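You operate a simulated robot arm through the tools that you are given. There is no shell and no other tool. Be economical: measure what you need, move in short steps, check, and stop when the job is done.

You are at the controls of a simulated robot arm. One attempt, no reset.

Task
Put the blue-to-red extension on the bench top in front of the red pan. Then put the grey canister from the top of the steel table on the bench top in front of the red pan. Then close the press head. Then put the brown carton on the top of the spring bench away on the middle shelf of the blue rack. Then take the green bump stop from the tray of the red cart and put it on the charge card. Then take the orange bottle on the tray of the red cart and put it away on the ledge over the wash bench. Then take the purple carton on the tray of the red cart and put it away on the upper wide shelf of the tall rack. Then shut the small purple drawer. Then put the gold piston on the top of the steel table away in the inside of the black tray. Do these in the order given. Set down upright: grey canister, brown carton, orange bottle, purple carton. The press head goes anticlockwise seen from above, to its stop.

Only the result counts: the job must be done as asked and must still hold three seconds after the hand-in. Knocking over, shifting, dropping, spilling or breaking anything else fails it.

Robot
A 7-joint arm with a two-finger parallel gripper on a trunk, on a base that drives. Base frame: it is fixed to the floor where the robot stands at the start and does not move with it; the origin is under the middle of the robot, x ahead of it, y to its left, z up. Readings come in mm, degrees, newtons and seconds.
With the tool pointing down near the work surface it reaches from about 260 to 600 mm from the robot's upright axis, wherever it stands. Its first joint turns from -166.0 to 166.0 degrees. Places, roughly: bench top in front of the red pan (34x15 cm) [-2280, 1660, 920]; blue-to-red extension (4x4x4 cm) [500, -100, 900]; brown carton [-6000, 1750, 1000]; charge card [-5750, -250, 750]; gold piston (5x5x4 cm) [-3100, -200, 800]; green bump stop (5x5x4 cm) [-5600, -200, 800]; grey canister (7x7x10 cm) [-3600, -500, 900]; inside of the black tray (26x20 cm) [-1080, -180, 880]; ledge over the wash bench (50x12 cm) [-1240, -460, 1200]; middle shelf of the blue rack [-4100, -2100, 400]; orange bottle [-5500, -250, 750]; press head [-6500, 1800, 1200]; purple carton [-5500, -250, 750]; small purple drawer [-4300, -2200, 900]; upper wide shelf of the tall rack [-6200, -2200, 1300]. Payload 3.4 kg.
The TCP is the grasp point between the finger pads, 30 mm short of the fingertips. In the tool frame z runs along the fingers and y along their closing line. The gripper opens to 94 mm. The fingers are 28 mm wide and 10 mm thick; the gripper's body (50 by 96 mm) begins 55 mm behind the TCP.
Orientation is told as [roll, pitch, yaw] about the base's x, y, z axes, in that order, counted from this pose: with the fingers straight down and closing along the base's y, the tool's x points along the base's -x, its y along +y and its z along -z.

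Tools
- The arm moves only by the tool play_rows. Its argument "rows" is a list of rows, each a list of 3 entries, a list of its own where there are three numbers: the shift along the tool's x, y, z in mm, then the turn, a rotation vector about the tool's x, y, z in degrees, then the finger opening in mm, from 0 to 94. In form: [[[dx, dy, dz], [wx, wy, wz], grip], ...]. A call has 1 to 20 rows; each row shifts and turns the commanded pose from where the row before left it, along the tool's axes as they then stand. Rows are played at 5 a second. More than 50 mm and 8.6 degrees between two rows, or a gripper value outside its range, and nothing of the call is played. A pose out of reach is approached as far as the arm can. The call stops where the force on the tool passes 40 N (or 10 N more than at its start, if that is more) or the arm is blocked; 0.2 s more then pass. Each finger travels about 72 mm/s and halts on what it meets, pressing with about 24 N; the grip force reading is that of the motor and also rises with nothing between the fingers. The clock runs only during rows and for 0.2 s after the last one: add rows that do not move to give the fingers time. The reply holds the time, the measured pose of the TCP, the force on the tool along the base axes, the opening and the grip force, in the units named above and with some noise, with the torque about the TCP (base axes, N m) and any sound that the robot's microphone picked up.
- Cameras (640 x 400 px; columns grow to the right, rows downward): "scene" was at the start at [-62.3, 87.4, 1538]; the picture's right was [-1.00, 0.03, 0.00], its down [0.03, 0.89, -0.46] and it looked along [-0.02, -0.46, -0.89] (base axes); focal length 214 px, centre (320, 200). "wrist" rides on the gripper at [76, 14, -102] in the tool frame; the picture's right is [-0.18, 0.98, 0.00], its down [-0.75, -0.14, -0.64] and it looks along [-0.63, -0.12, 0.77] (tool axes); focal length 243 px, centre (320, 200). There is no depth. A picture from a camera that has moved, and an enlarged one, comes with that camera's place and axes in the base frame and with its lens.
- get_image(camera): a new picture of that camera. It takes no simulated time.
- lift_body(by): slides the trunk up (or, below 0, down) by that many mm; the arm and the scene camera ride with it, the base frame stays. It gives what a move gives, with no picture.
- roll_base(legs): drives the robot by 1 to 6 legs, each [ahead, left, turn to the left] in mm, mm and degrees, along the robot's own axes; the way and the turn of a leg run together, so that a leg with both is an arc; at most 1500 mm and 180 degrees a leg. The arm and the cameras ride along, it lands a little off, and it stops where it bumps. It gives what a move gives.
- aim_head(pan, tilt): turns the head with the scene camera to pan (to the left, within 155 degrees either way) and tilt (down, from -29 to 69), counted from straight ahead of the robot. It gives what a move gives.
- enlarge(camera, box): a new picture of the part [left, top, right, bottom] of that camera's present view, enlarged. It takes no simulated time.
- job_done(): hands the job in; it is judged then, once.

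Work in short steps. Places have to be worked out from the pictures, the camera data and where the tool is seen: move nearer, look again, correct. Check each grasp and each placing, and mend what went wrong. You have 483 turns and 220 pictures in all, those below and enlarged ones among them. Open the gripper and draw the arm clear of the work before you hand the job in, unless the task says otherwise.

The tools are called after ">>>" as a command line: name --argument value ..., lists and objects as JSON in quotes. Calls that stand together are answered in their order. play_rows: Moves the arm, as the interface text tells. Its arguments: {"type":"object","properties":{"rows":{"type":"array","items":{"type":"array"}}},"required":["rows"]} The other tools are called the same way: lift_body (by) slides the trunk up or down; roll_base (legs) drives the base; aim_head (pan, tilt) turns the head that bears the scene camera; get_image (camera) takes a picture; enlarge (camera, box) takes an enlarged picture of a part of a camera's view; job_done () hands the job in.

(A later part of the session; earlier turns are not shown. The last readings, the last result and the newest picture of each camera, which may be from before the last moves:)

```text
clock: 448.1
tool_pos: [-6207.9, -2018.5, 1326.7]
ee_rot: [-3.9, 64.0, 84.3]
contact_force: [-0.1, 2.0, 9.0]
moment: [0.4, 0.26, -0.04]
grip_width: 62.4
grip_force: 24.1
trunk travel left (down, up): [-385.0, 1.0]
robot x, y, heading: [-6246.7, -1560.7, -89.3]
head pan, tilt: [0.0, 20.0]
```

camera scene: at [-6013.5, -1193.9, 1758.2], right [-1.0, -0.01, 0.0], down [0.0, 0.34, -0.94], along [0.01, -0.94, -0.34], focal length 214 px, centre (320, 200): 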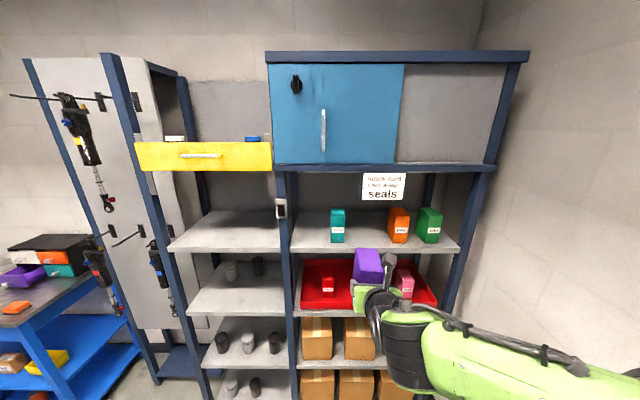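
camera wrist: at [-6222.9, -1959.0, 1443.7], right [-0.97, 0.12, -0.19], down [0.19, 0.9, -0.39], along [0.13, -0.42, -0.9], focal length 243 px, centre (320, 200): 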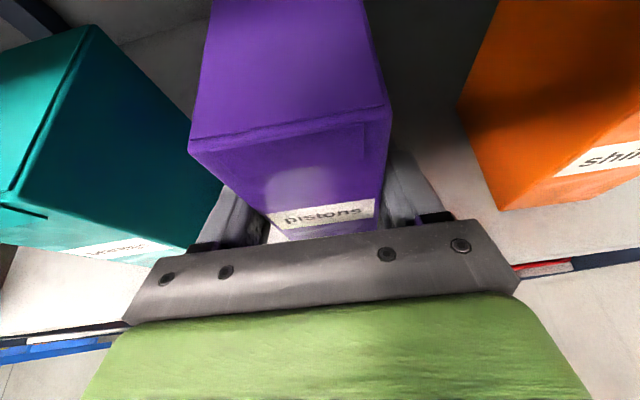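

>>> play_rows --rows '[[[0, 0, 0], [0, 0, 0], 66], [[0, 0, 0], [0, 0, 0], 74], [[0, 0, 0], [0, 0, 0], 82], [[0, 0, 0], [0, 0, 0], 82], [[0, 0, 0], [0, 0, 0], 82]]'

>>> roll_base --legs '[[-120, 0, 0]]'

>>> get_image --camera "wrist"

```text
clock: 449.3
tool_pos: [-6208.5, -2019.5, 1326.0]
ee_rot: [-3.9, 63.9, 84.4]
contact_force: [-0.2, -0.6, 0.8]
moment: [0.0, -0.03, -0.03]
grip_width: 81.9
grip_force: 0.0
trunk travel left (down, up): [-385.0, 1.0]
robot x, y, heading: [-6246.0, -1560.3, -89.7]
head pan, tilt: [0.0, 20.0]
```

```text
clock: 450.5
tool_pos: [-6210.4, -1898.9, 1325.8]
ee_rot: [-3.9, 63.9, 84.1]
contact_force: [0.4, -0.6, 0.2]
moment: [0.0, 0.01, 0.01]
grip_width: 81.9
grip_force: 0.2
trunk travel left (down, up): [-385.0, 1.0]
robot x, y, heading: [-6248.0, -1440.9, -90.0]
head pan, tilt: [0.0, 20.0]
```

```text
56 pictures are left
camera wrist: at [-6225.4, -1839.6, 1438.5], right [-0.97, 0.12, -0.19], down [0.19, 0.9, -0.39], along [0.13, -0.42, -0.9], focal length 243 px, centre (320, 200)
```

wrist: 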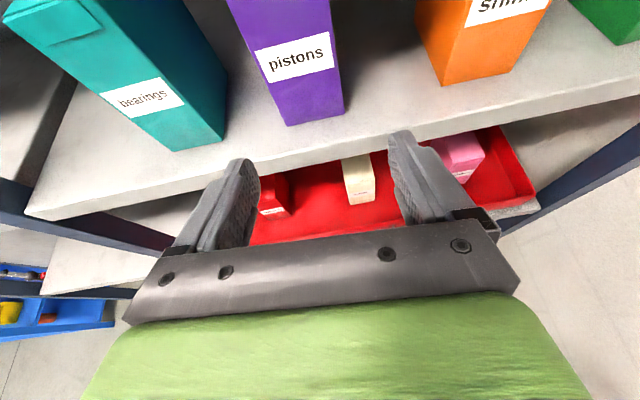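

The purple carton is on the shelf. I back off, unpitch the tool, lower the trunk and drive to the blue rack for the drawer.

>>> roll_base --legs '[[-280, 0, 0]]'

>>> play_rows --rows '[[[0, 0, 0], [0, -8, 0], 40], [[0, 0, 0], [0, -8, 0], 0], [[0, 0, 0], [0, -8, 0], 0], [[0, 0, 0], [0, -8, 0], 0], [[0, 0, 0], [0, -8, 0], 0], [[0, 0, 0], [0, -8, 0], 0], [[0, 0, 0], [0, -8, 0], 0], [[0, 0, 0], [0, -8, 0], 0], [[0, 0, 0], [0, 0, 0], 0]]'

>>> lift_body --by -120

>>> roll_base --legs '[[0, 1000, 0], [0, 930, 0]]'

>>> aim_head --pan 0 --tilt 35

>>> get_image --camera "scene"

```text
clock: 452.5
tool_pos: [-6212.6, -1617.5, 1324.0]
ee_rot: [-4.0, 63.9, 84.1]
contact_force: [-0.3, 0.5, 0.7]
moment: [0.0, 0.03, -0.02]
grip_width: 81.9
grip_force: 0.0
trunk travel left (down, up): [-385.0, 1.0]
robot x, y, heading: [-6245.1, -1155.3, -89.8]
head pan, tilt: [0.0, 20.0]
```

```text
clock: 454.5
tool_pos: [-6210.5, -1620.0, 1316.5]
ee_rot: [-1.8, 4.6, 87.3]
contact_force: [0.7, -0.4, 0.2]
moment: [-0.04, -0.02, 0.01]
grip_width: 0.1
grip_force: 23.9
out of reach, approached as far as the arm can: row 2, 3
trunk travel left (down, up): [-385.0, 1.0]
robot x, y, heading: [-6248.3, -1161.3, -89.5]
head pan, tilt: [0.0, 20.0]
```

```text
clock: 456.0
tool_pos: [-6211.7, -1619.3, 1195.5]
ee_rot: [-1.9, 4.8, 87.4]
contact_force: [-0.1, -0.4, -0.6]
moment: [0.02, 0.0, -0.01]
grip_width: 0.0
grip_force: 24.4
trunk travel left (down, up): [-265.0, 121.0]
robot x, y, heading: [-6249.4, -1158.0, -89.8]
head pan, tilt: [0.0, 20.0]
```

```text
clock: 465.6
tool_pos: [-4288.8, -1593.5, 1195.4]
ee_rot: [-1.8, 4.7, 87.9]
contact_force: [-0.1, -0.1, 0.4]
moment: [-0.03, 0.02, 0.02]
grip_width: 0.1
grip_force: 24.0
trunk travel left (down, up): [-265.0, 121.0]
robot x, y, heading: [-4330.5, -1135.3, -89.2]
head pan, tilt: [0.0, 20.0]
```

```text
clock: 466.4
tool_pos: [-4290.1, -1595.0, 1194.9]
ee_rot: [-1.9, 4.7, 87.9]
contact_force: [-0.2, -1.0, -0.3]
moment: [-0.02, 0.02, -0.01]
grip_width: 0.4
grip_force: 24.0
trunk travel left (down, up): [-265.0, 121.0]
robot x, y, heading: [-4326.9, -1131.5, -88.9]
head pan, tilt: [0.0, 35.0]
```

```text
55 pictures are left
camera scene: at [-4179.0, -1160.4, 1614.4], right [-1.0, -0.02, 0.0], down [-0.01, 0.57, -0.82], along [0.01, -0.82, -0.57], focal length 214 px, centre (320, 200)
```

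scene: 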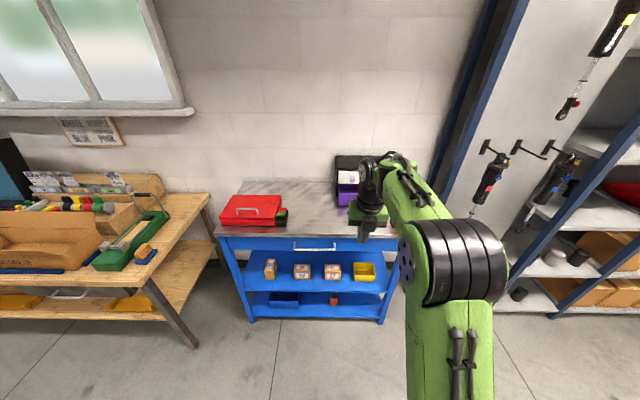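

>>> enlarge --camera "scene" --box '[290, 140, 420, 250]'

>>> get_image --camera "wrist"

```text
3.64 times, centred on (355, 195) of scene
camera zoom: at [-4179.0, -1160.4, 1614.4], right [-1.0, -0.02, 0.0], down [-0.01, 0.57, -0.82], along [0.01, -0.82, -0.57], focal length 780 px, centre (193, 218)
```

zoom: 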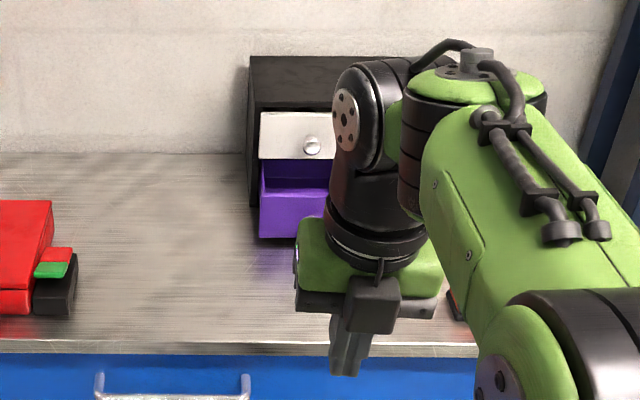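

```text
53 pictures are left
camera wrist: at [-4308.8, -1661.2, 1303.6], right [-0.98, 0.22, -0.05], down [0.15, 0.8, 0.58], along [0.16, 0.56, -0.81], focal length 243 px, centre (320, 200)
```

wrist: 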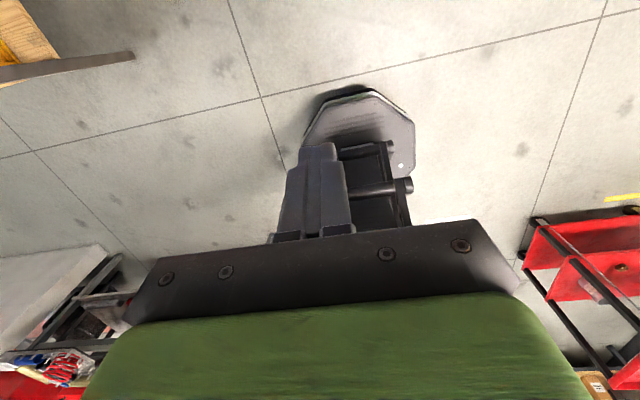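

Drawer front at ≈(−4355,−2130), z 890–960, open ~115 mm, knob at z≈925. I pitch closed fingers to ~60° and lower to z≈940 while still in front of the rack.

>>> play_rows --rows '[[[7.2, 0, 32.8], [0, 6.9, 0], 0], [[3.1, 0, 33.4], [0, 6.9, 0], 0], [[-0.9, 0, 33.5], [0, 6.9, 0], 0], [[-5, 0, 33.1], [0, 6.9, 0], 0], [[-9, 0, 32.3], [0, 6.9, 0], 0], [[-12.9, 0, 30.9], [0, 6.9, 0], 0], [[-16.6, 0, 29.1], [0, 6.9, 0], 0], [[-20, 0, 26.9], [0, 6.9, 0], 0], [[0, 0, 0], [0, 0, 0], 0]]'

>>> roll_base --legs '[[250, 0, -1]]'

>>> get_image --camera "wrist"

>>> get_image --camera "scene"

```text
clock: 468.4
tool_pos: [-4280.0, -1670.5, 937.1]
ee_rot: [-3.8, 60.1, 84.8]
contact_force: [-0.5, 0.4, 0.3]
moment: [-0.01, 0.0, 0.01]
grip_width: 0.0
grip_force: 23.9
trunk travel left (down, up): [-265.0, 121.0]
robot x, y, heading: [-4329.8, -1133.5, -89.0]
head pan, tilt: [0.0, 35.0]
```

```text
clock: 470.2
tool_pos: [-4290.8, -1920.0, 936.9]
ee_rot: [-3.6, 59.8, 83.7]
contact_force: [0.7, -1.7, 0.2]
moment: [-0.01, -0.02, -0.02]
grip_width: 0.0
grip_force: 23.8
trunk travel left (down, up): [-265.0, 121.0]
robot x, y, heading: [-4330.5, -1383.2, -90.2]
head pan, tilt: [0.0, 35.0]
```

```text
52 pictures are left
camera wrist: at [-4304.4, -1868.4, 1054.4], right [-0.97, 0.14, -0.19], down [0.2, 0.92, -0.32], along [0.13, -0.35, -0.93], focal length 243 px, centre (320, 200)
```

wrist: 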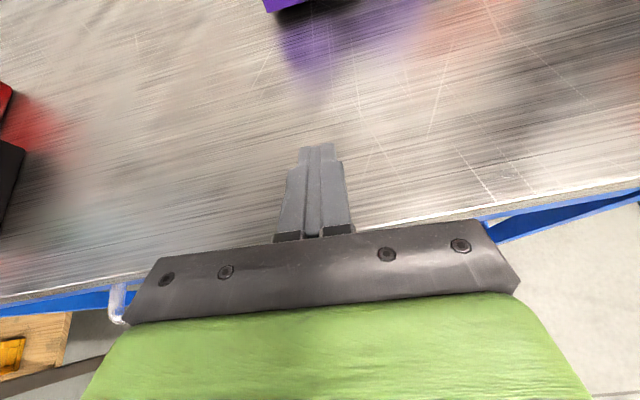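

```text
51 pictures are left
camera scene: at [-4177.9, -1411.8, 1614.3], right [-1.0, 0.0, 0.0], down [0.0, 0.57, -0.82], along [0.0, -0.82, -0.57], focal length 214 px, centre (320, 200)
```

scene: 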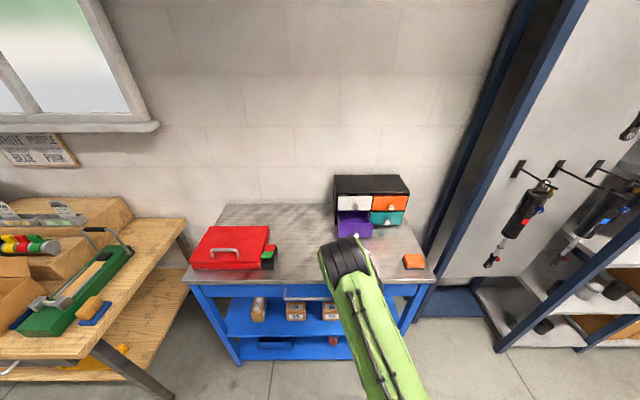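

>>> enlarge --camera "scene" --box '[310, 160, 430, 270]'

```text
3.64 times, centred on (370, 215) of scene
camera zoom: at [-4177.9, -1411.8, 1614.3], right [-1.0, 0.0, 0.0], down [0.0, 0.57, -0.82], along [0.0, -0.82, -0.57], focal length 780 px, centre (138, 146)
```

zoom: 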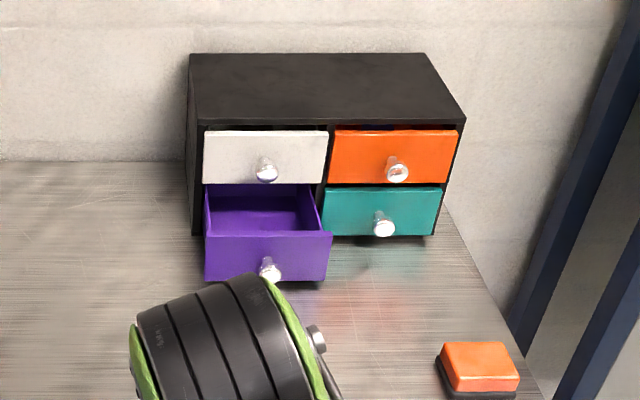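

Knob ≈(−4347,−2122,925); closed position ≈88 mm further. I shift right 57 and advance 110, then check with the wrist camera.

>>> roll_base --legs '[[0, -57, 0], [110, 0, 0]]'

>>> get_image --camera "wrist"

```text
clock: 471.9
tool_pos: [-4347.8, -2033.8, 937.2]
ee_rot: [-3.6, 59.7, 83.5]
contact_force: [0.3, -0.4, -0.7]
moment: [0.04, 0.04, 0.0]
grip_width: 0.0
grip_force: 24.1
trunk travel left (down, up): [-265.0, 121.0]
robot x, y, heading: [-4388.9, -1494.6, -90.6]
head pan, tilt: [0.0, 35.0]
```

```text
49 pictures are left
camera wrist: at [-4362.6, -1982.2, 1054.3], right [-0.97, 0.15, -0.19], down [0.2, 0.92, -0.32], along [0.13, -0.35, -0.93], focal length 243 px, centre (320, 200)
```

wrist: 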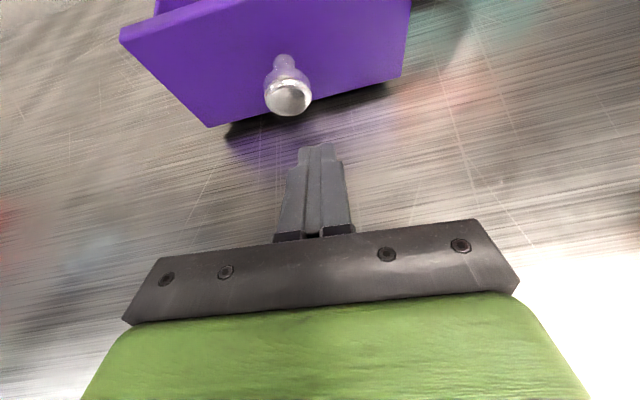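

Knob refined to (−4336,−2102,933). I raise 9 mm, then move the base 12 mm left and 38 mm ahead, to just short of contact.

>>> play_rows --rows '[[[7.7, 0, -4.6], [0, 0, 0], 0], [[0, 0, 0], [0, 0, 0], 0]]'

>>> roll_base --legs '[[38, 13, 0.6]]'

>>> get_image --camera "wrist"

```text
clock: 472.5
tool_pos: [-4348.3, -2032.4, 945.9]
ee_rot: [-3.8, 59.9, 83.6]
contact_force: [0.2, 0.6, 0.4]
moment: [0.01, -0.01, 0.01]
grip_width: 0.0
grip_force: 24.5
trunk travel left (down, up): [-265.0, 121.0]
robot x, y, heading: [-4383.5, -1494.7, -90.4]
head pan, tilt: [0.0, 35.0]
```

```text
clock: 473.4
tool_pos: [-4328.5, -2069.7, 945.3]
ee_rot: [-3.6, 59.8, 84.2]
contact_force: [1.1, -0.6, -0.2]
moment: [0.01, 0.03, 0.04]
grip_width: 0.1
grip_force: 23.8
trunk travel left (down, up): [-265.0, 121.0]
robot x, y, heading: [-4373.9, -1531.6, -89.8]
head pan, tilt: [0.0, 35.0]
```

```text
48 pictures are left
camera wrist: at [-4343.5, -2020.1, 1062.6], right [-0.97, 0.14, -0.19], down [0.19, 0.93, -0.32], along [0.13, -0.35, -0.93], focal length 243 px, centre (320, 200)
```

wrist: 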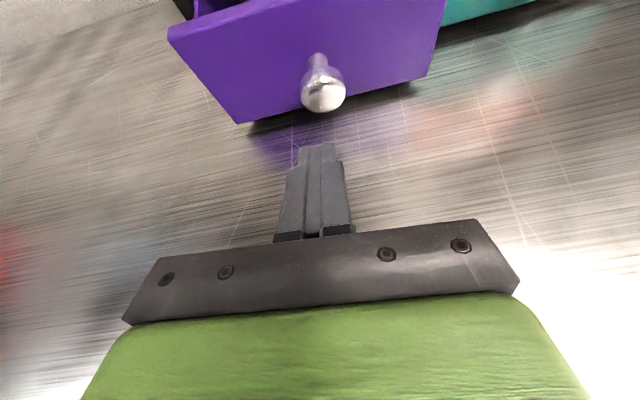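

The drawer seems to be moving along with the hand already; I check from the scene camera.

>>> enlarge --camera "scene" --box '[310, 160, 450, 290]'

```text
3.08 times, centred on (380, 225) of scene
camera zoom: at [-4220.9, -1563.0, 1614.2], right [-1.0, 0.0, 0.0], down [0.0, 0.57, -0.82], along [0.0, -0.82, -0.58], focal length 660 px, centre (135, 123)
```

zoom: 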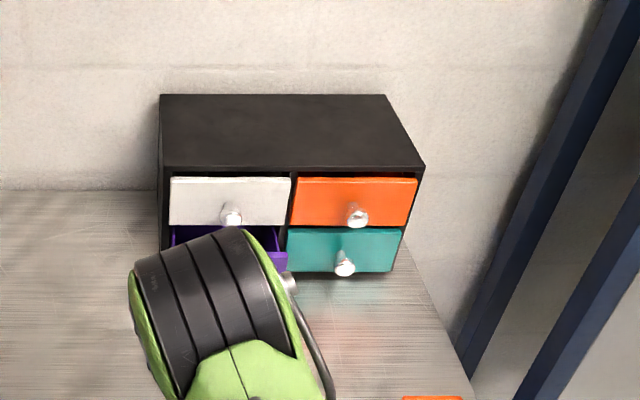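

The drawer is moving in (about 40 mm left). I push on with small arm steps under force supervision.

>>> play_rows --rows '[[[4.1, 0, 6.9], [0, 0, 0], 0], [[4.1, 0, 6.9], [0, 0, 0], 0], [[4.1, 0, 6.9], [0, 0, 0], 0], [[4.1, 0, 6.9], [0, 0, 0], 0], [[0, 0, 0], [0, 0, 0], 0]]'

>>> get_image --camera "wrist"

```text
clock: 474.6
tool_pos: [-4330.9, -2102.2, 946.3]
ee_rot: [-3.7, 59.9, 84.2]
contact_force: [0.2, -0.2, 0.6]
moment: [0.0, 0.0, -0.01]
grip_width: 0.1
grip_force: 24.0
trunk travel left (down, up): [-265.0, 121.0]
robot x, y, heading: [-4375.5, -1531.8, -89.6]
head pan, tilt: [0.0, 35.0]
```

```text
46 pictures are left
camera wrist: at [-4345.6, -2050.7, 1063.7], right [-0.97, 0.14, -0.19], down [0.19, 0.93, -0.33], along [0.13, -0.35, -0.93], focal length 243 px, centre (320, 200)
```

wrist: 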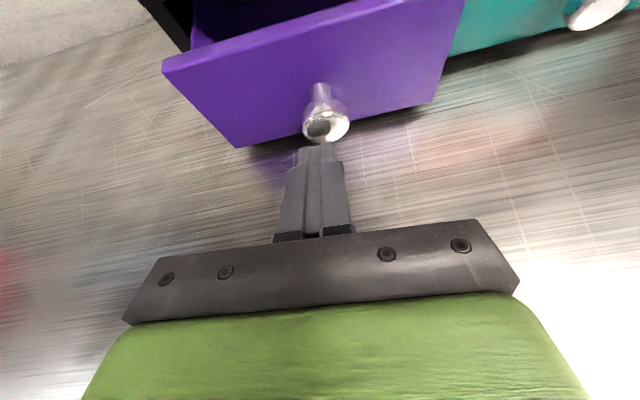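

Knob is about 20 mm ahead of the fingertips, 6 mm to the side. I correct sideways and continue pushing.

>>> play_rows --rows '[[[0, 6, 0], [0, 0, 0], 0], [[4.1, 0, 6.9], [0, 0, 0], 0], [[4.1, 0, 6.9], [0, 0, 0], 0], [[4.1, 0, 6.9], [0, 0, 0], 0], [[4.1, 0, 6.9], [0, 0, 0], 0], [[4.1, 0, 6.9], [0, 0, 0], 0], [[0, 0, 0], [0, 0, 0], 0]]'

>>> get_image --camera "wrist"

```text
clock: 476.2
tool_pos: [-4339.6, -2138.1, 945.5]
ee_rot: [-3.5, 59.7, 84.3]
contact_force: [0.2, 13.1, 0.8]
moment: [0.02, 0.13, -0.01]
grip_width: 0.2
grip_force: 24.0
trunk travel left (down, up): [-265.0, 121.0]
robot x, y, heading: [-4371.6, -1530.2, -89.7]
head pan, tilt: [0.0, 35.0]
```

```text
45 pictures are left
camera wrist: at [-4353.6, -2087.0, 1063.3], right [-0.97, 0.14, -0.19], down [0.19, 0.93, -0.32], along [0.13, -0.35, -0.93], focal length 243 px, centre (320, 200)
```

wrist: 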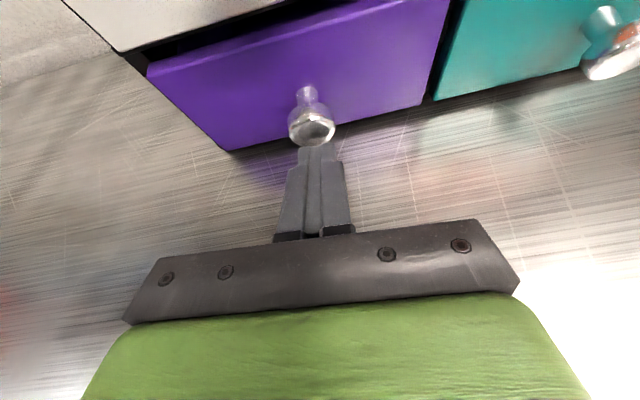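

Contact 13 N and the drawer is nearly flush. Push further.

>>> play_rows --rows '[[[2, 0, 3.4], [0, 0, 0], 0], [[2, 0, 3.4], [0, 0, 0], 0], [[2, 0, 3.4], [0, 0, 0], 0], [[2, 0, 3.4], [0, 0, 0], 0], [[2, 0, 3.4], [0, 0, 0], 0], [[0, 0, 0], [0, 0, 0], 0]]'

>>> get_image --camera "wrist"

```text
clock: 476.7
tool_pos: [-4339.2, -2138.4, 944.1]
ee_rot: [-3.7, 59.2, 84.2]
contact_force: [0.1, 25.6, 8.7]
moment: [-0.19, 0.04, 0.04]
grip_width: 0.2
grip_force: 24.1
trunk travel left (down, up): [-265.0, 121.0]
robot x, y, heading: [-4373.0, -1529.2, -89.6]
head pan, tilt: [0.0, 35.0]
stopped in row 2: the force on the tool passed its limit at 44 N (the readings are from after the stop); the commanded pose is now the measured one
```

```text
44 pictures are left
camera wrist: at [-4353.5, -2088.2, 1061.7], right [-0.97, 0.14, -0.19], down [0.2, 0.93, -0.32], along [0.13, -0.34, -0.93], focal length 243 px, centre (320, 200)
```

wrist: 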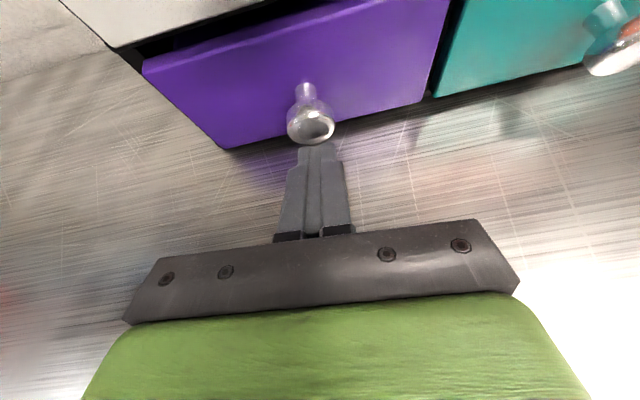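

44 N without motion: the drawer is against its stop. Back off and verify.

>>> roll_base --legs '[[-300, 0, 0]]'

>>> enlarge --camera "scene" --box '[290, 140, 470, 270]'

```text
clock: 478.8
tool_pos: [-4339.3, -1833.5, 943.4]
ee_rot: [-3.6, 59.3, 84.5]
contact_force: [0.2, 1.1, 0.6]
moment: [-0.01, 0.0, 0.04]
grip_width: 0.1
grip_force: 24.7
trunk travel left (down, up): [-265.0, 121.0]
robot x, y, heading: [-4378.0, -1225.7, -89.6]
head pan, tilt: [0.0, 35.0]
```

```text
3.08 times, centred on (380, 205) of scene
camera zoom: at [-4223.6, -1249.6, 1614.4], right [-1.0, -0.01, 0.0], down [0.0, 0.57, -0.82], along [0.01, -0.82, -0.57], focal length 660 px, centre (135, 185)
```

zoom: 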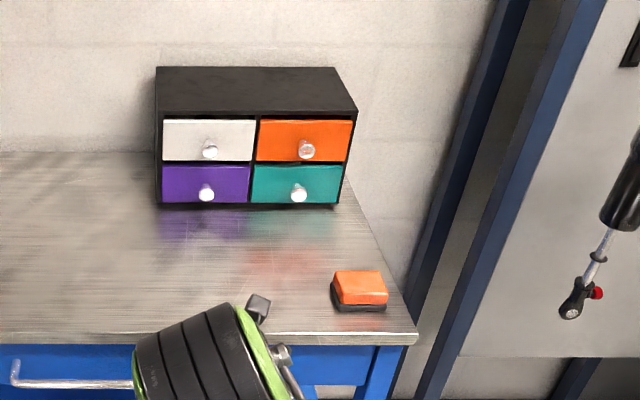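

Drawer shut flush. Now the gold piston: fold the arm, then return to the aisle on the table's +y side.

>>> play_rows --rows '[[[14.6, 0, -26.3], [0, -7.4, 0], 0], [[11.1, 0, -27.9], [0, -7.4, 0], 20], [[7.3, 0, -29.1], [0, -7.4, 0], 40], [[3.6, 0, -29.8], [0, -7.4, 0], 60], [[-0.3, 0, -30.1], [0, -7.4, 0], 70], [[-4.2, 0, -29.7], [0, -7.4, 0], 70], [[-7.9, 0, -29], [0, -7.4, 0], 70], [[-11.6, 0, -27.7], [0, -7.4, 0], 70], [[-30, 0, 0], [0, 0, 5], 70], [[-30, 0, 0], [0, 0, 5], 70], [[-30, 0, 0], [0, 0, 5], 70], [[0, 0, 0], [0, 0, 0], 70]]'

>>> roll_base --legs '[[-1000, 0, 0], [-850, 0, 0], [0, 1270, 0]]'

>>> aim_head --pan 0 --tilt 45

>>> get_image --camera "scene"

```text
clock: 481.4
tool_pos: [-4328.8, -1625.2, 1150.7]
ee_rot: [-1.8, -0.4, 72.4]
contact_force: [0.0, 0.4, 0.3]
moment: [0.01, -0.04, 0.02]
grip_width: 70.0
grip_force: 0.0
trunk travel left (down, up): [-265.0, 121.0]
robot x, y, heading: [-4377.1, -1218.0, -89.9]
head pan, tilt: [0.0, 35.0]
```

```text
clock: 496.7
tool_pos: [-3065.8, 250.4, 1151.6]
ee_rot: [-1.8, -0.4, 74.4]
contact_force: [-0.1, 1.1, 0.2]
moment: [-0.01, 0.02, 0.02]
grip_width: 69.9
grip_force: 0.1
trunk travel left (down, up): [-265.0, 121.0]
robot x, y, heading: [-3130.0, 650.9, -87.6]
head pan, tilt: [0.0, 35.0]
```

```text
clock: 497.4
tool_pos: [-3066.4, 250.5, 1150.2]
ee_rot: [-1.8, -0.4, 74.5]
contact_force: [0.7, -0.1, 0.3]
moment: [-0.03, -0.02, 0.02]
grip_width: 70.2
grip_force: 0.2
trunk travel left (down, up): [-265.0, 121.0]
robot x, y, heading: [-3127.3, 650.0, -87.7]
head pan, tilt: [0.0, 45.0]
```

```text
42 pictures are left
camera scene: at [-2975.0, 634.3, 1599.6], right [-1.0, -0.04, 0.0], down [-0.03, 0.71, -0.71], along [0.03, -0.71, -0.71], focal length 214 px, centre (320, 200)
```

scene: 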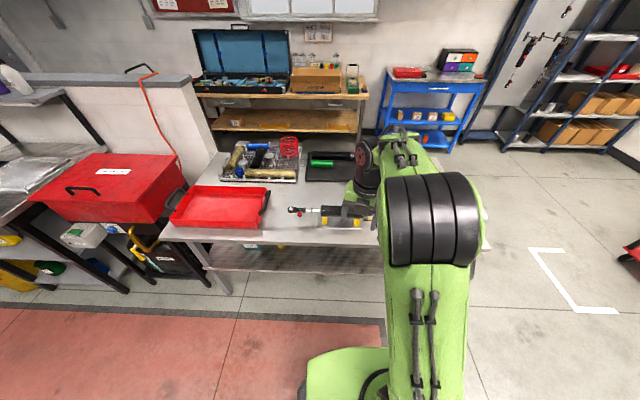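

Table edge y≈99. I drive ahead 250 and look with the wrist camera.

>>> roll_base --legs '[[250, 0, -2.3]]'

>>> get_image --camera "wrist"

>>> get_image --camera "scene"

```text
clock: 499.2
tool_pos: [-3075.2, -3.4, 1150.1]
ee_rot: [-1.8, -0.4, 72.3]
contact_force: [0.6, 0.5, 0.2]
moment: [0.02, 0.0, 0.02]
grip_width: 69.8
grip_force: 0.0
trunk travel left (down, up): [-265.0, 121.0]
robot x, y, heading: [-3124.3, 397.1, -89.4]
head pan, tilt: [0.0, 45.0]
```

```text
41 pictures are left
camera wrist: at [-3114.3, -71.0, 1252.3], right [-0.88, 0.47, -0.03], down [0.34, 0.68, 0.65], along [0.33, 0.56, -0.76], focal length 243 px, centre (320, 200)
```

wrist: 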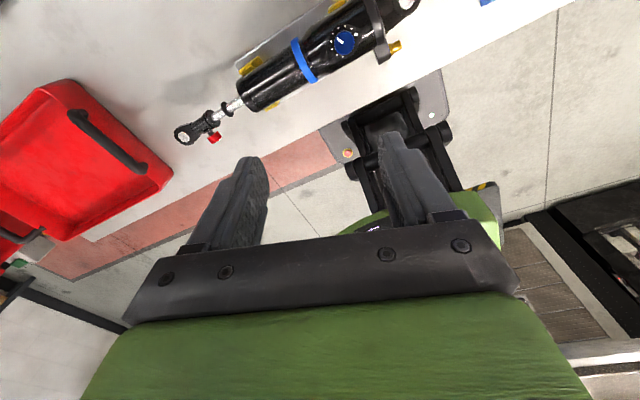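

```text
40 pictures are left
camera scene: at [-2969.7, 376.8, 1599.5], right [-1.0, 0.0, 0.0], down [0.0, 0.71, -0.71], along [0.0, -0.71, -0.71], focal length 214 px, centre (320, 200)
```

scene: 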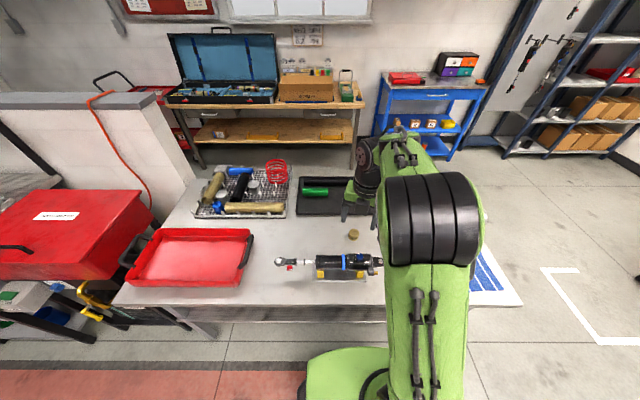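

Piston at ≈(−3116,−189). I lower the trunk 80 mm, then lower and extend over it, staying above the shock.

>>> lift_body --by -80

>>> play_rows --rows '[[[0, 0, 30], [0, 0, 0], 74], [[0, 0, 30], [0, 0, 0], 74], [[38, -3.7, 0], [0, 0, 0], 74], [[38, -3.7, 0], [0, 0, 0], 74], [[38, -3.7, 0], [0, 0, 0], 74], [[38, -3.7, 0], [0, 0, 0], 74], [[37, -3.7, 0], [0, 0, 0], 74], [[0, 0, 0], [0, 0, 0], 74]]'

>>> get_image --camera "wrist"

>>> enlarge --camera "scene" --box '[260, 180, 420, 290]'

```text
clock: 500.4
tool_pos: [-3076.3, -1.9, 1071.8]
ee_rot: [-1.8, -0.5, 72.2]
contact_force: [0.3, -0.2, 0.1]
moment: [0.02, -0.01, -0.02]
grip_width: 69.9
grip_force: 0.1
trunk travel left (down, up): [-185.0, 201.0]
robot x, y, heading: [-3124.2, 398.6, -89.4]
head pan, tilt: [0.0, 45.0]
```

```text
clock: 502.2
tool_pos: [-3115.9, -183.1, 1009.0]
ee_rot: [-1.8, -0.3, 72.2]
contact_force: [-0.4, 0.0, -0.2]
moment: [-0.01, -0.03, 0.03]
grip_width: 73.8
grip_force: 0.1
out of reach, approached as far as the arm can: row 7
trunk travel left (down, up): [-185.0, 201.0]
robot x, y, heading: [-3117.7, 401.6, -89.6]
head pan, tilt: [0.0, 45.0]
```

```text
39 pictures are left
camera wrist: at [-3155.3, -251.2, 1111.5], right [-0.88, 0.47, -0.03], down [0.34, 0.68, 0.65], along [0.33, 0.56, -0.76], focal length 243 px, centre (320, 200)
```

wrist: 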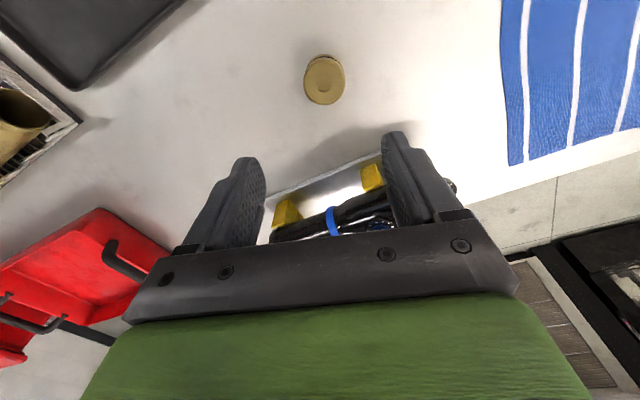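

```text
3.64 times, centred on (340, 235) of scene
camera zoom: at [-2970.6, 379.0, 1520.5], right [-1.0, 0.0, 0.0], down [0.0, 0.71, -0.71], along [0.0, -0.71, -0.71], focal length 780 px, centre (247, 73)
```

zoom: 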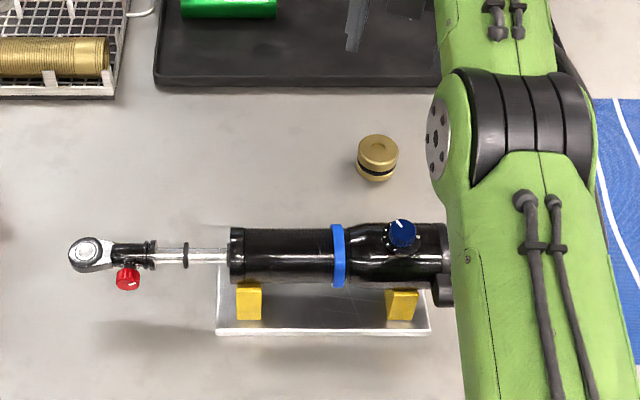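

Piston top at (−3119,−192,~830). Descend with a small forward correction.

>>> play_rows --rows '[[[0, 0, 45], [0, 0, 0], 74], [[5, 0, 40], [0, 0, 0], 74], [[4.5, 0, 30], [0, 0, 0], 74], [[0, 0, 0], [0, 0, 0], 74]]'

>>> get_image --camera "wrist"

```text
clock: 503.2
tool_pos: [-3113.0, -189.7, 894.2]
ee_rot: [-1.8, -0.4, 72.3]
contact_force: [-0.1, 0.0, -0.4]
moment: [0.0, -0.01, 0.03]
grip_width: 74.2
grip_force: 0.0
trunk travel left (down, up): [-185.0, 201.0]
robot x, y, heading: [-3119.1, 397.3, -89.7]
head pan, tilt: [0.0, 45.0]
```

```text
37 pictures are left
camera wrist: at [-3150.9, -257.3, 996.0], right [-0.88, 0.47, -0.03], down [0.34, 0.68, 0.65], along [0.33, 0.56, -0.76], focal length 243 px, centre (320, 200)
```

wrist: 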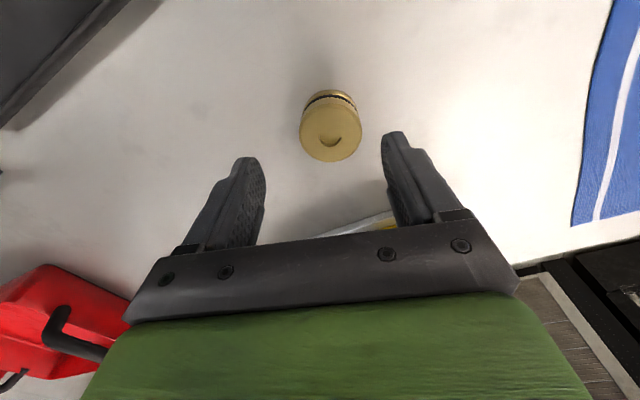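

>>> play_rows --rows '[[[0, 0, 30], [0, 0, 0], 74], [[0, 0, 18], [0, 0, 0], 74], [[0, 0, 5], [0, 0, 0], 74], [[0, 0, 4], [0, 0, 0], 74], [[0, 0, 0], [0, 0, 0], 50], [[0, 0, 0], [0, 0, 0], 30], [[0, 0, 0], [0, 0, 0], 30], [[0, 0, 0], [0, 0, 0], 30]]'

>>> play_rows --rows '[[[0, 0, -15], [0, 0, 0], 30], [[0, 0, -30], [0, 0, 0], 30], [[0, 0, -40], [0, 0, 0], 30], [[0, 0, 0], [0, 0, 0], 30]]'

>>> get_image --camera "wrist"

```text
clock: 505.0
tool_pos: [-3111.0, -194.3, 839.6]
ee_rot: [-1.8, -0.3, 72.2]
contact_force: [-1.1, -1.1, 4.5]
moment: [0.03, 0.16, 0.02]
grip_width: 45.1
grip_force: 23.6
trunk travel left (down, up): [-185.0, 201.0]
robot x, y, heading: [-3122.4, 402.5, -89.7]
head pan, tilt: [0.0, 45.0]
```

```text
clock: 506.0
tool_pos: [-3112.9, -194.7, 922.6]
ee_rot: [-1.8, -0.4, 72.3]
contact_force: [-0.1, -0.1, -1.7]
moment: [-0.03, 0.02, 0.0]
grip_width: 44.8
grip_force: 24.0
trunk travel left (down, up): [-185.0, 201.0]
robot x, y, heading: [-3123.1, 397.7, -89.7]
head pan, tilt: [0.0, 45.0]
```

```text
36 pictures are left
camera wrist: at [-3152.8, -262.8, 1024.5], right [-0.88, 0.47, -0.03], down [0.34, 0.68, 0.65], along [0.33, 0.56, -0.76], focal length 243 px, centre (320, 200)
```

wrist: 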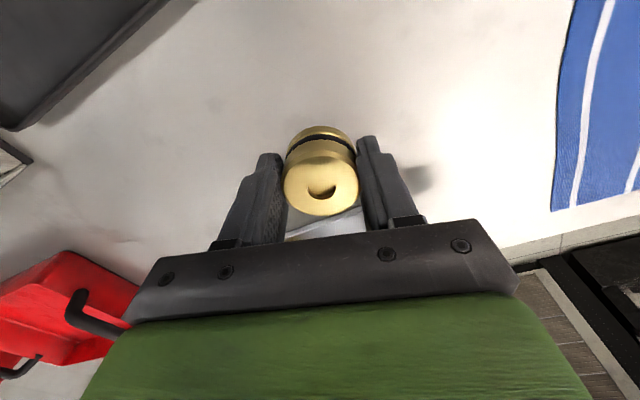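

Held. Raise while retracting, well above the shock, then lift the trunk and drive to the wash bench.

>>> play_rows --rows '[[[-10, 0, -45], [0, 0, 0], 30], [[-15, 0, -45], [0, 0, 0], 30], [[-25, 0, -40], [0, 0, 0], 30], [[-40, 0, 0], [0, 0, 0], 30], [[-40, 0, 0], [0, 0, 0], 30], [[-40, 0, 0], [0, 0, 0], 30], [[-30, 0, 0], [0, 0, 0], 30], [[0, 0, 0], [0, 0, 0], 30]]'

>>> lift_body --by 80

>>> roll_base --legs '[[-250, 0, 0], [0, 1400, 0], [0, 610, 0]]'

>>> aim_head --pan 0 --tilt 45

>>> get_image --camera "scene"

```text
clock: 507.8
tool_pos: [-3052.1, -3.0, 1053.6]
ee_rot: [-1.9, -0.4, 72.4]
contact_force: [0.2, -0.8, -1.6]
moment: [0.0, 0.01, 0.01]
grip_width: 44.7
grip_force: 24.5
trunk travel left (down, up): [-185.0, 201.0]
robot x, y, heading: [-3123.1, 397.8, -89.6]
head pan, tilt: [0.0, 45.0]
```

```text
clock: 508.9
tool_pos: [-3053.5, -2.5, 1132.1]
ee_rot: [-1.8, -0.5, 72.2]
contact_force: [0.2, -0.2, -0.9]
moment: [-0.02, 0.02, 0.03]
grip_width: 45.1
grip_force: 23.9
trunk travel left (down, up): [-265.0, 121.0]
robot x, y, heading: [-3121.6, 400.7, -89.7]
head pan, tilt: [0.0, 45.0]
```

```text
clock: 520.4
tool_pos: [-1040.1, 247.6, 1132.9]
ee_rot: [-1.9, -0.3, 70.5]
contact_force: [-0.2, -1.4, -2.0]
moment: [-0.01, 0.02, -0.01]
grip_width: 44.7
grip_force: 23.9
trunk travel left (down, up): [-265.0, 121.0]
robot x, y, heading: [-1095.3, 652.6, -91.4]
head pan, tilt: [0.0, 45.0]
```

```text
clock: 521.0
tool_pos: [-1040.4, 248.4, 1132.4]
ee_rot: [-1.9, -0.4, 70.5]
contact_force: [-0.1, 0.1, -1.1]
moment: [0.0, -0.02, 0.02]
grip_width: 44.6
grip_force: 23.5
trunk travel left (down, up): [-265.0, 121.0]
robot x, y, heading: [-1094.2, 653.9, -91.4]
head pan, tilt: [0.0, 45.0]
```

```text
35 pictures are left
camera scene: at [-944.7, 626.9, 1599.5], right [-1.0, 0.03, 0.0], down [0.02, 0.71, -0.71], along [-0.02, -0.71, -0.71], focal length 214 px, centre (320, 200)
```

scene: 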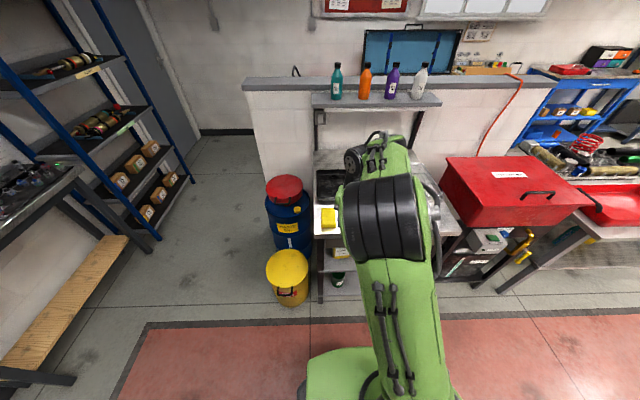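

All four bottles stand on the ledge. I move ahead 240 and look at the black tray.

>>> roll_base --legs '[[240, 0, 1.4]]'

>>> get_image --camera "wrist"

>>> get_image --camera "scene"

```text
clock: 522.9
tool_pos: [-1036.2, 2.1, 1131.7]
ee_rot: [-1.8, -0.5, 71.7]
contact_force: [0.6, -0.8, -1.1]
moment: [0.04, 0.04, -0.03]
grip_width: 44.5
grip_force: 24.1
trunk travel left (down, up): [-265.0, 121.0]
robot x, y, heading: [-1098.1, 408.1, -90.3]
head pan, tilt: [0.0, 45.0]
```

```text
34 pictures are left
camera wrist: at [-1075.9, -66.7, 1234.2], right [-0.87, 0.48, -0.03], down [0.35, 0.67, 0.65], along [0.33, 0.56, -0.76], focal length 243 px, centre (320, 200)
```

wrist: 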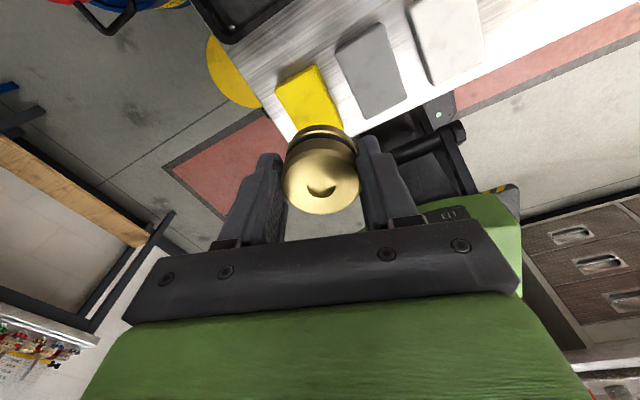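

```text
33 pictures are left
camera scene: at [-948.2, 381.2, 1599.5], right [-1.0, 0.01, 0.0], down [0.0, 0.71, -0.71], along [0.0, -0.71, -0.71], focal length 214 px, centre (320, 200)
```

scene: 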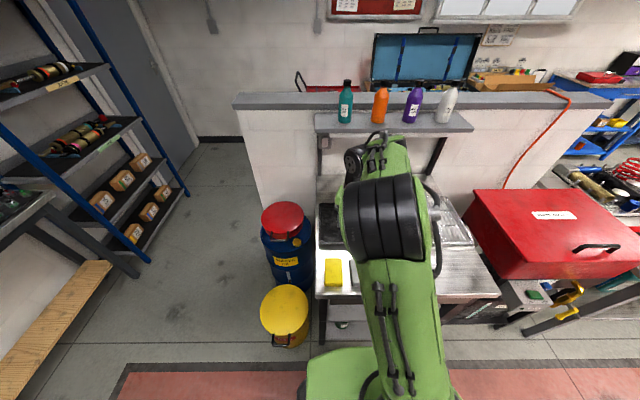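

I extend partly and lower the trunk to view the tray's inside.

>>> lift_body --by -60

>>> play_rows --rows '[[[34, 4.3, 0], [0, 0, 0], 30], [[34, 4.3, 0], [0, 0, 0], 30], [[33, 4.3, 0], [0, 0, 0], 30], [[0, 0, 0], [0, 0, 0], 30]]'

>>> get_image --camera "wrist"

>>> enlarge --camera "scene" --box '[290, 160, 500, 310]'

```text
clock: 523.9
tool_pos: [-1036.0, 2.8, 1073.2]
ee_rot: [-1.8, -0.3, 71.7]
contact_force: [-0.9, -0.1, -1.7]
moment: [-0.02, 0.02, -0.03]
grip_width: 44.9
grip_force: 23.8
trunk travel left (down, up): [-205.0, 181.0]
robot x, y, heading: [-1099.4, 402.7, -90.4]
head pan, tilt: [0.0, 45.0]
```

```text
clock: 524.9
tool_pos: [-1076.0, -91.2, 1072.8]
ee_rot: [-1.9, -0.4, 71.7]
contact_force: [-0.5, -1.0, -1.1]
moment: [-0.02, 0.01, 0.02]
grip_width: 44.5
grip_force: 24.4
trunk travel left (down, up): [-205.0, 181.0]
robot x, y, heading: [-1099.9, 404.6, -90.2]
head pan, tilt: [0.0, 45.0]
```

```text
32 pictures are left
camera wrist: at [-1115.9, -158.7, 1174.7], right [-0.87, 0.48, -0.03], down [0.35, 0.67, 0.65], along [0.33, 0.56, -0.76], focal length 243 px, centre (320, 200)
```

wrist: 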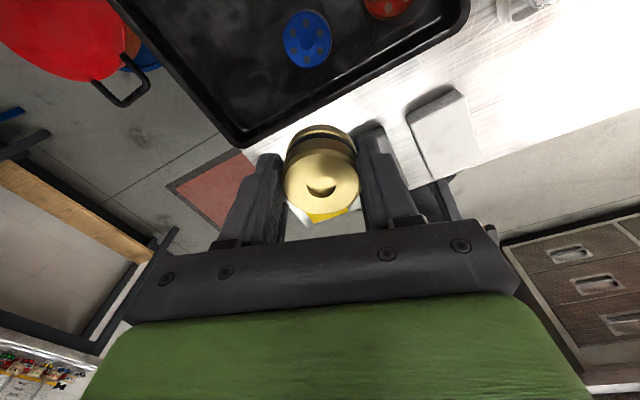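

```text
2.67 times, centred on (395, 235) of scene
camera zoom: at [-947.4, 383.7, 1540.0], right [-1.0, 0.01, 0.0], down [0.0, 0.71, -0.71], along [0.0, -0.71, -0.71], focal length 572 px, centre (120, 107)
```

zoom: 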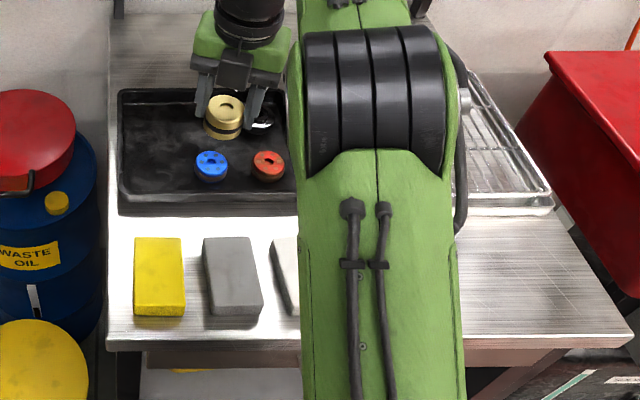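

The tray holds blue and red pistons; free space at the left, around (−1005,−170). I turn yaw to 0 (closing along y) and move there.

>>> play_rows --rows '[[[0, 0, 0], [0, 0, 8], 30], [[0, 0, 0], [0, 0, 8], 30], [[0, 0, 0], [0, 0, 8], 30], [[0, 0, 0], [0, 0, 8], 30], [[0, 0, 0], [0, 0, 8], 30], [[0, 0, 0], [0, 0, 8], 30], [[0, 0, 0], [0, 0, 8], 30], [[0, 0, 0], [0, 0, 8], 30], [[0, 0, 0], [0, 0, 7.7], 30], [[-24, -26, 10], [0, 0, 0], 30], [[-24, -26, 20], [0, 0, 0], 30], [[-23, -27, 20], [0, 0, 0], 30], [[0, 0, 30], [0, 0, 0], 30], [[0, 0, 0], [0, 0, 0], 30]]'

>>> get_image --camera "wrist"

>>> enlarge --camera "scene" --box '[290, 160, 450, 270]'

```text
clock: 527.9
tool_pos: [-1007.1, -169.2, 995.2]
ee_rot: [-0.2, -1.8, 0.0]
contact_force: [-0.3, 0.4, -1.2]
moment: [0.01, 0.02, -0.02]
grip_width: 44.7
grip_force: 23.9
trunk travel left (down, up): [-205.0, 181.0]
robot x, y, heading: [-1098.0, 405.5, -90.4]
head pan, tilt: [0.0, 45.0]
```

```text
30 pictures are left
camera wrist: at [-1085.4, -155.6, 1095.6], right [0.18, 0.98, 0.0], down [0.73, -0.14, 0.67], along [0.65, -0.12, -0.75], focal length 243 px, centre (320, 200)
```

wrist: 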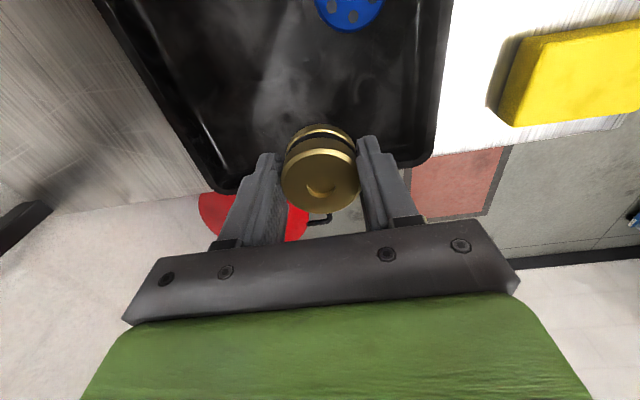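

```text
3.64 times, centred on (370, 215) of scene
camera zoom: at [-947.7, 381.9, 1540.0], right [-1.0, 0.01, 0.0], down [0.0, 0.71, -0.71], along [0.0, -0.71, -0.71], focal length 780 px, centre (138, 146)
```

zoom: 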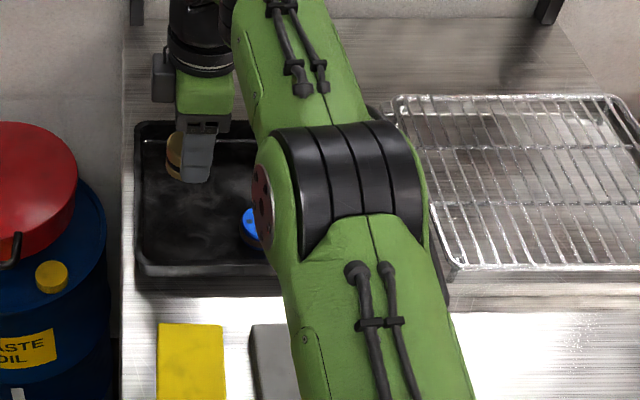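

Good clearance to rim and blue piston. Lower toward the tray floor.

>>> play_rows --rows '[[[6, 0, 30], [0, 0, 0], 30], [[0, 0, 20], [0, 0, 0], 30], [[0, 0, 8], [0, 0, 0], 30], [[0, 0, 4], [0, 0, 0], 30], [[0, 0, 0], [0, 0, 0], 30]]'

```text
clock: 529.0
tool_pos: [-1010.7, -169.1, 932.9]
ee_rot: [-0.2, -1.7, 0.0]
contact_force: [-0.3, 0.0, -1.0]
moment: [-0.01, 0.02, -0.01]
grip_width: 44.6
grip_force: 24.5
trunk travel left (down, up): [-205.0, 181.0]
robot x, y, heading: [-1100.4, 408.0, -90.1]
head pan, tilt: [0.0, 45.0]
```

>>> play_rows --rows '[[[0, 0, 3], [0, 0, 0], 30], [[0, 0, 3], [0, 0, 0], 30], [[0, 0, 3], [0, 0, 0], 30], [[0, 0, 3], [0, 0, 0], 30], [[0, 0, 0], [0, 0, 0], 30]]'

```text
clock: 530.2
tool_pos: [-1009.8, -170.2, 922.6]
ee_rot: [-0.6, -1.8, 0.0]
contact_force: [-2.2, -5.2, 20.9]
moment: [0.16, 0.32, 0.07]
grip_width: 44.6
grip_force: 24.0
trunk travel left (down, up): [-205.0, 181.0]
robot x, y, heading: [-1101.2, 405.1, -90.4]
head pan, tilt: [0.0, 45.0]
```

Contact with the tray floor. Ease, release and rise.

>>> play_rows --rows '[[[0, 0, -2], [0, 0, 0], 30], [[0, 0, 0], [0, 0, 0], 55], [[0, 0, 0], [0, 0, 0], 68], [[0, 0, 0], [0, 0, 0], 68], [[0, 0, -20], [0, 0, 0], 68], [[0, 0, -40], [0, 0, 0], 68], [[0, 0, -40], [0, 0, 0], 68], [[0, 20, -35], [0, 0, 0], 68], [[0, 0, 0], [0, 0, 0], 68]]'

>>> get_image --camera "wrist"

```text
clock: 532.2
tool_pos: [-1013.5, -150.6, 1057.2]
ee_rot: [-0.1, -1.8, 0.0]
contact_force: [-0.3, -0.3, 0.4]
moment: [0.04, -0.04, 0.01]
grip_width: 68.2
grip_force: 0.1
trunk travel left (down, up): [-205.0, 181.0]
robot x, y, heading: [-1098.5, 407.8, -90.2]
head pan, tilt: [0.0, 45.0]
```

```text
28 pictures are left
camera wrist: at [-1091.2, -135.9, 1156.9], right [0.18, 0.98, 0.0], down [0.73, -0.14, 0.67], along [0.65, -0.12, -0.75], focal length 243 px, centre (320, 200)
```

wrist: 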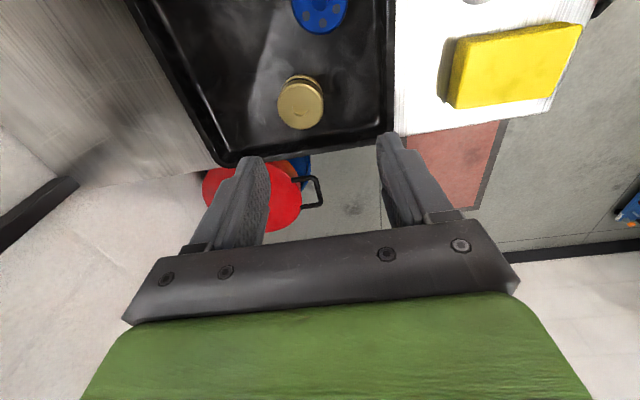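

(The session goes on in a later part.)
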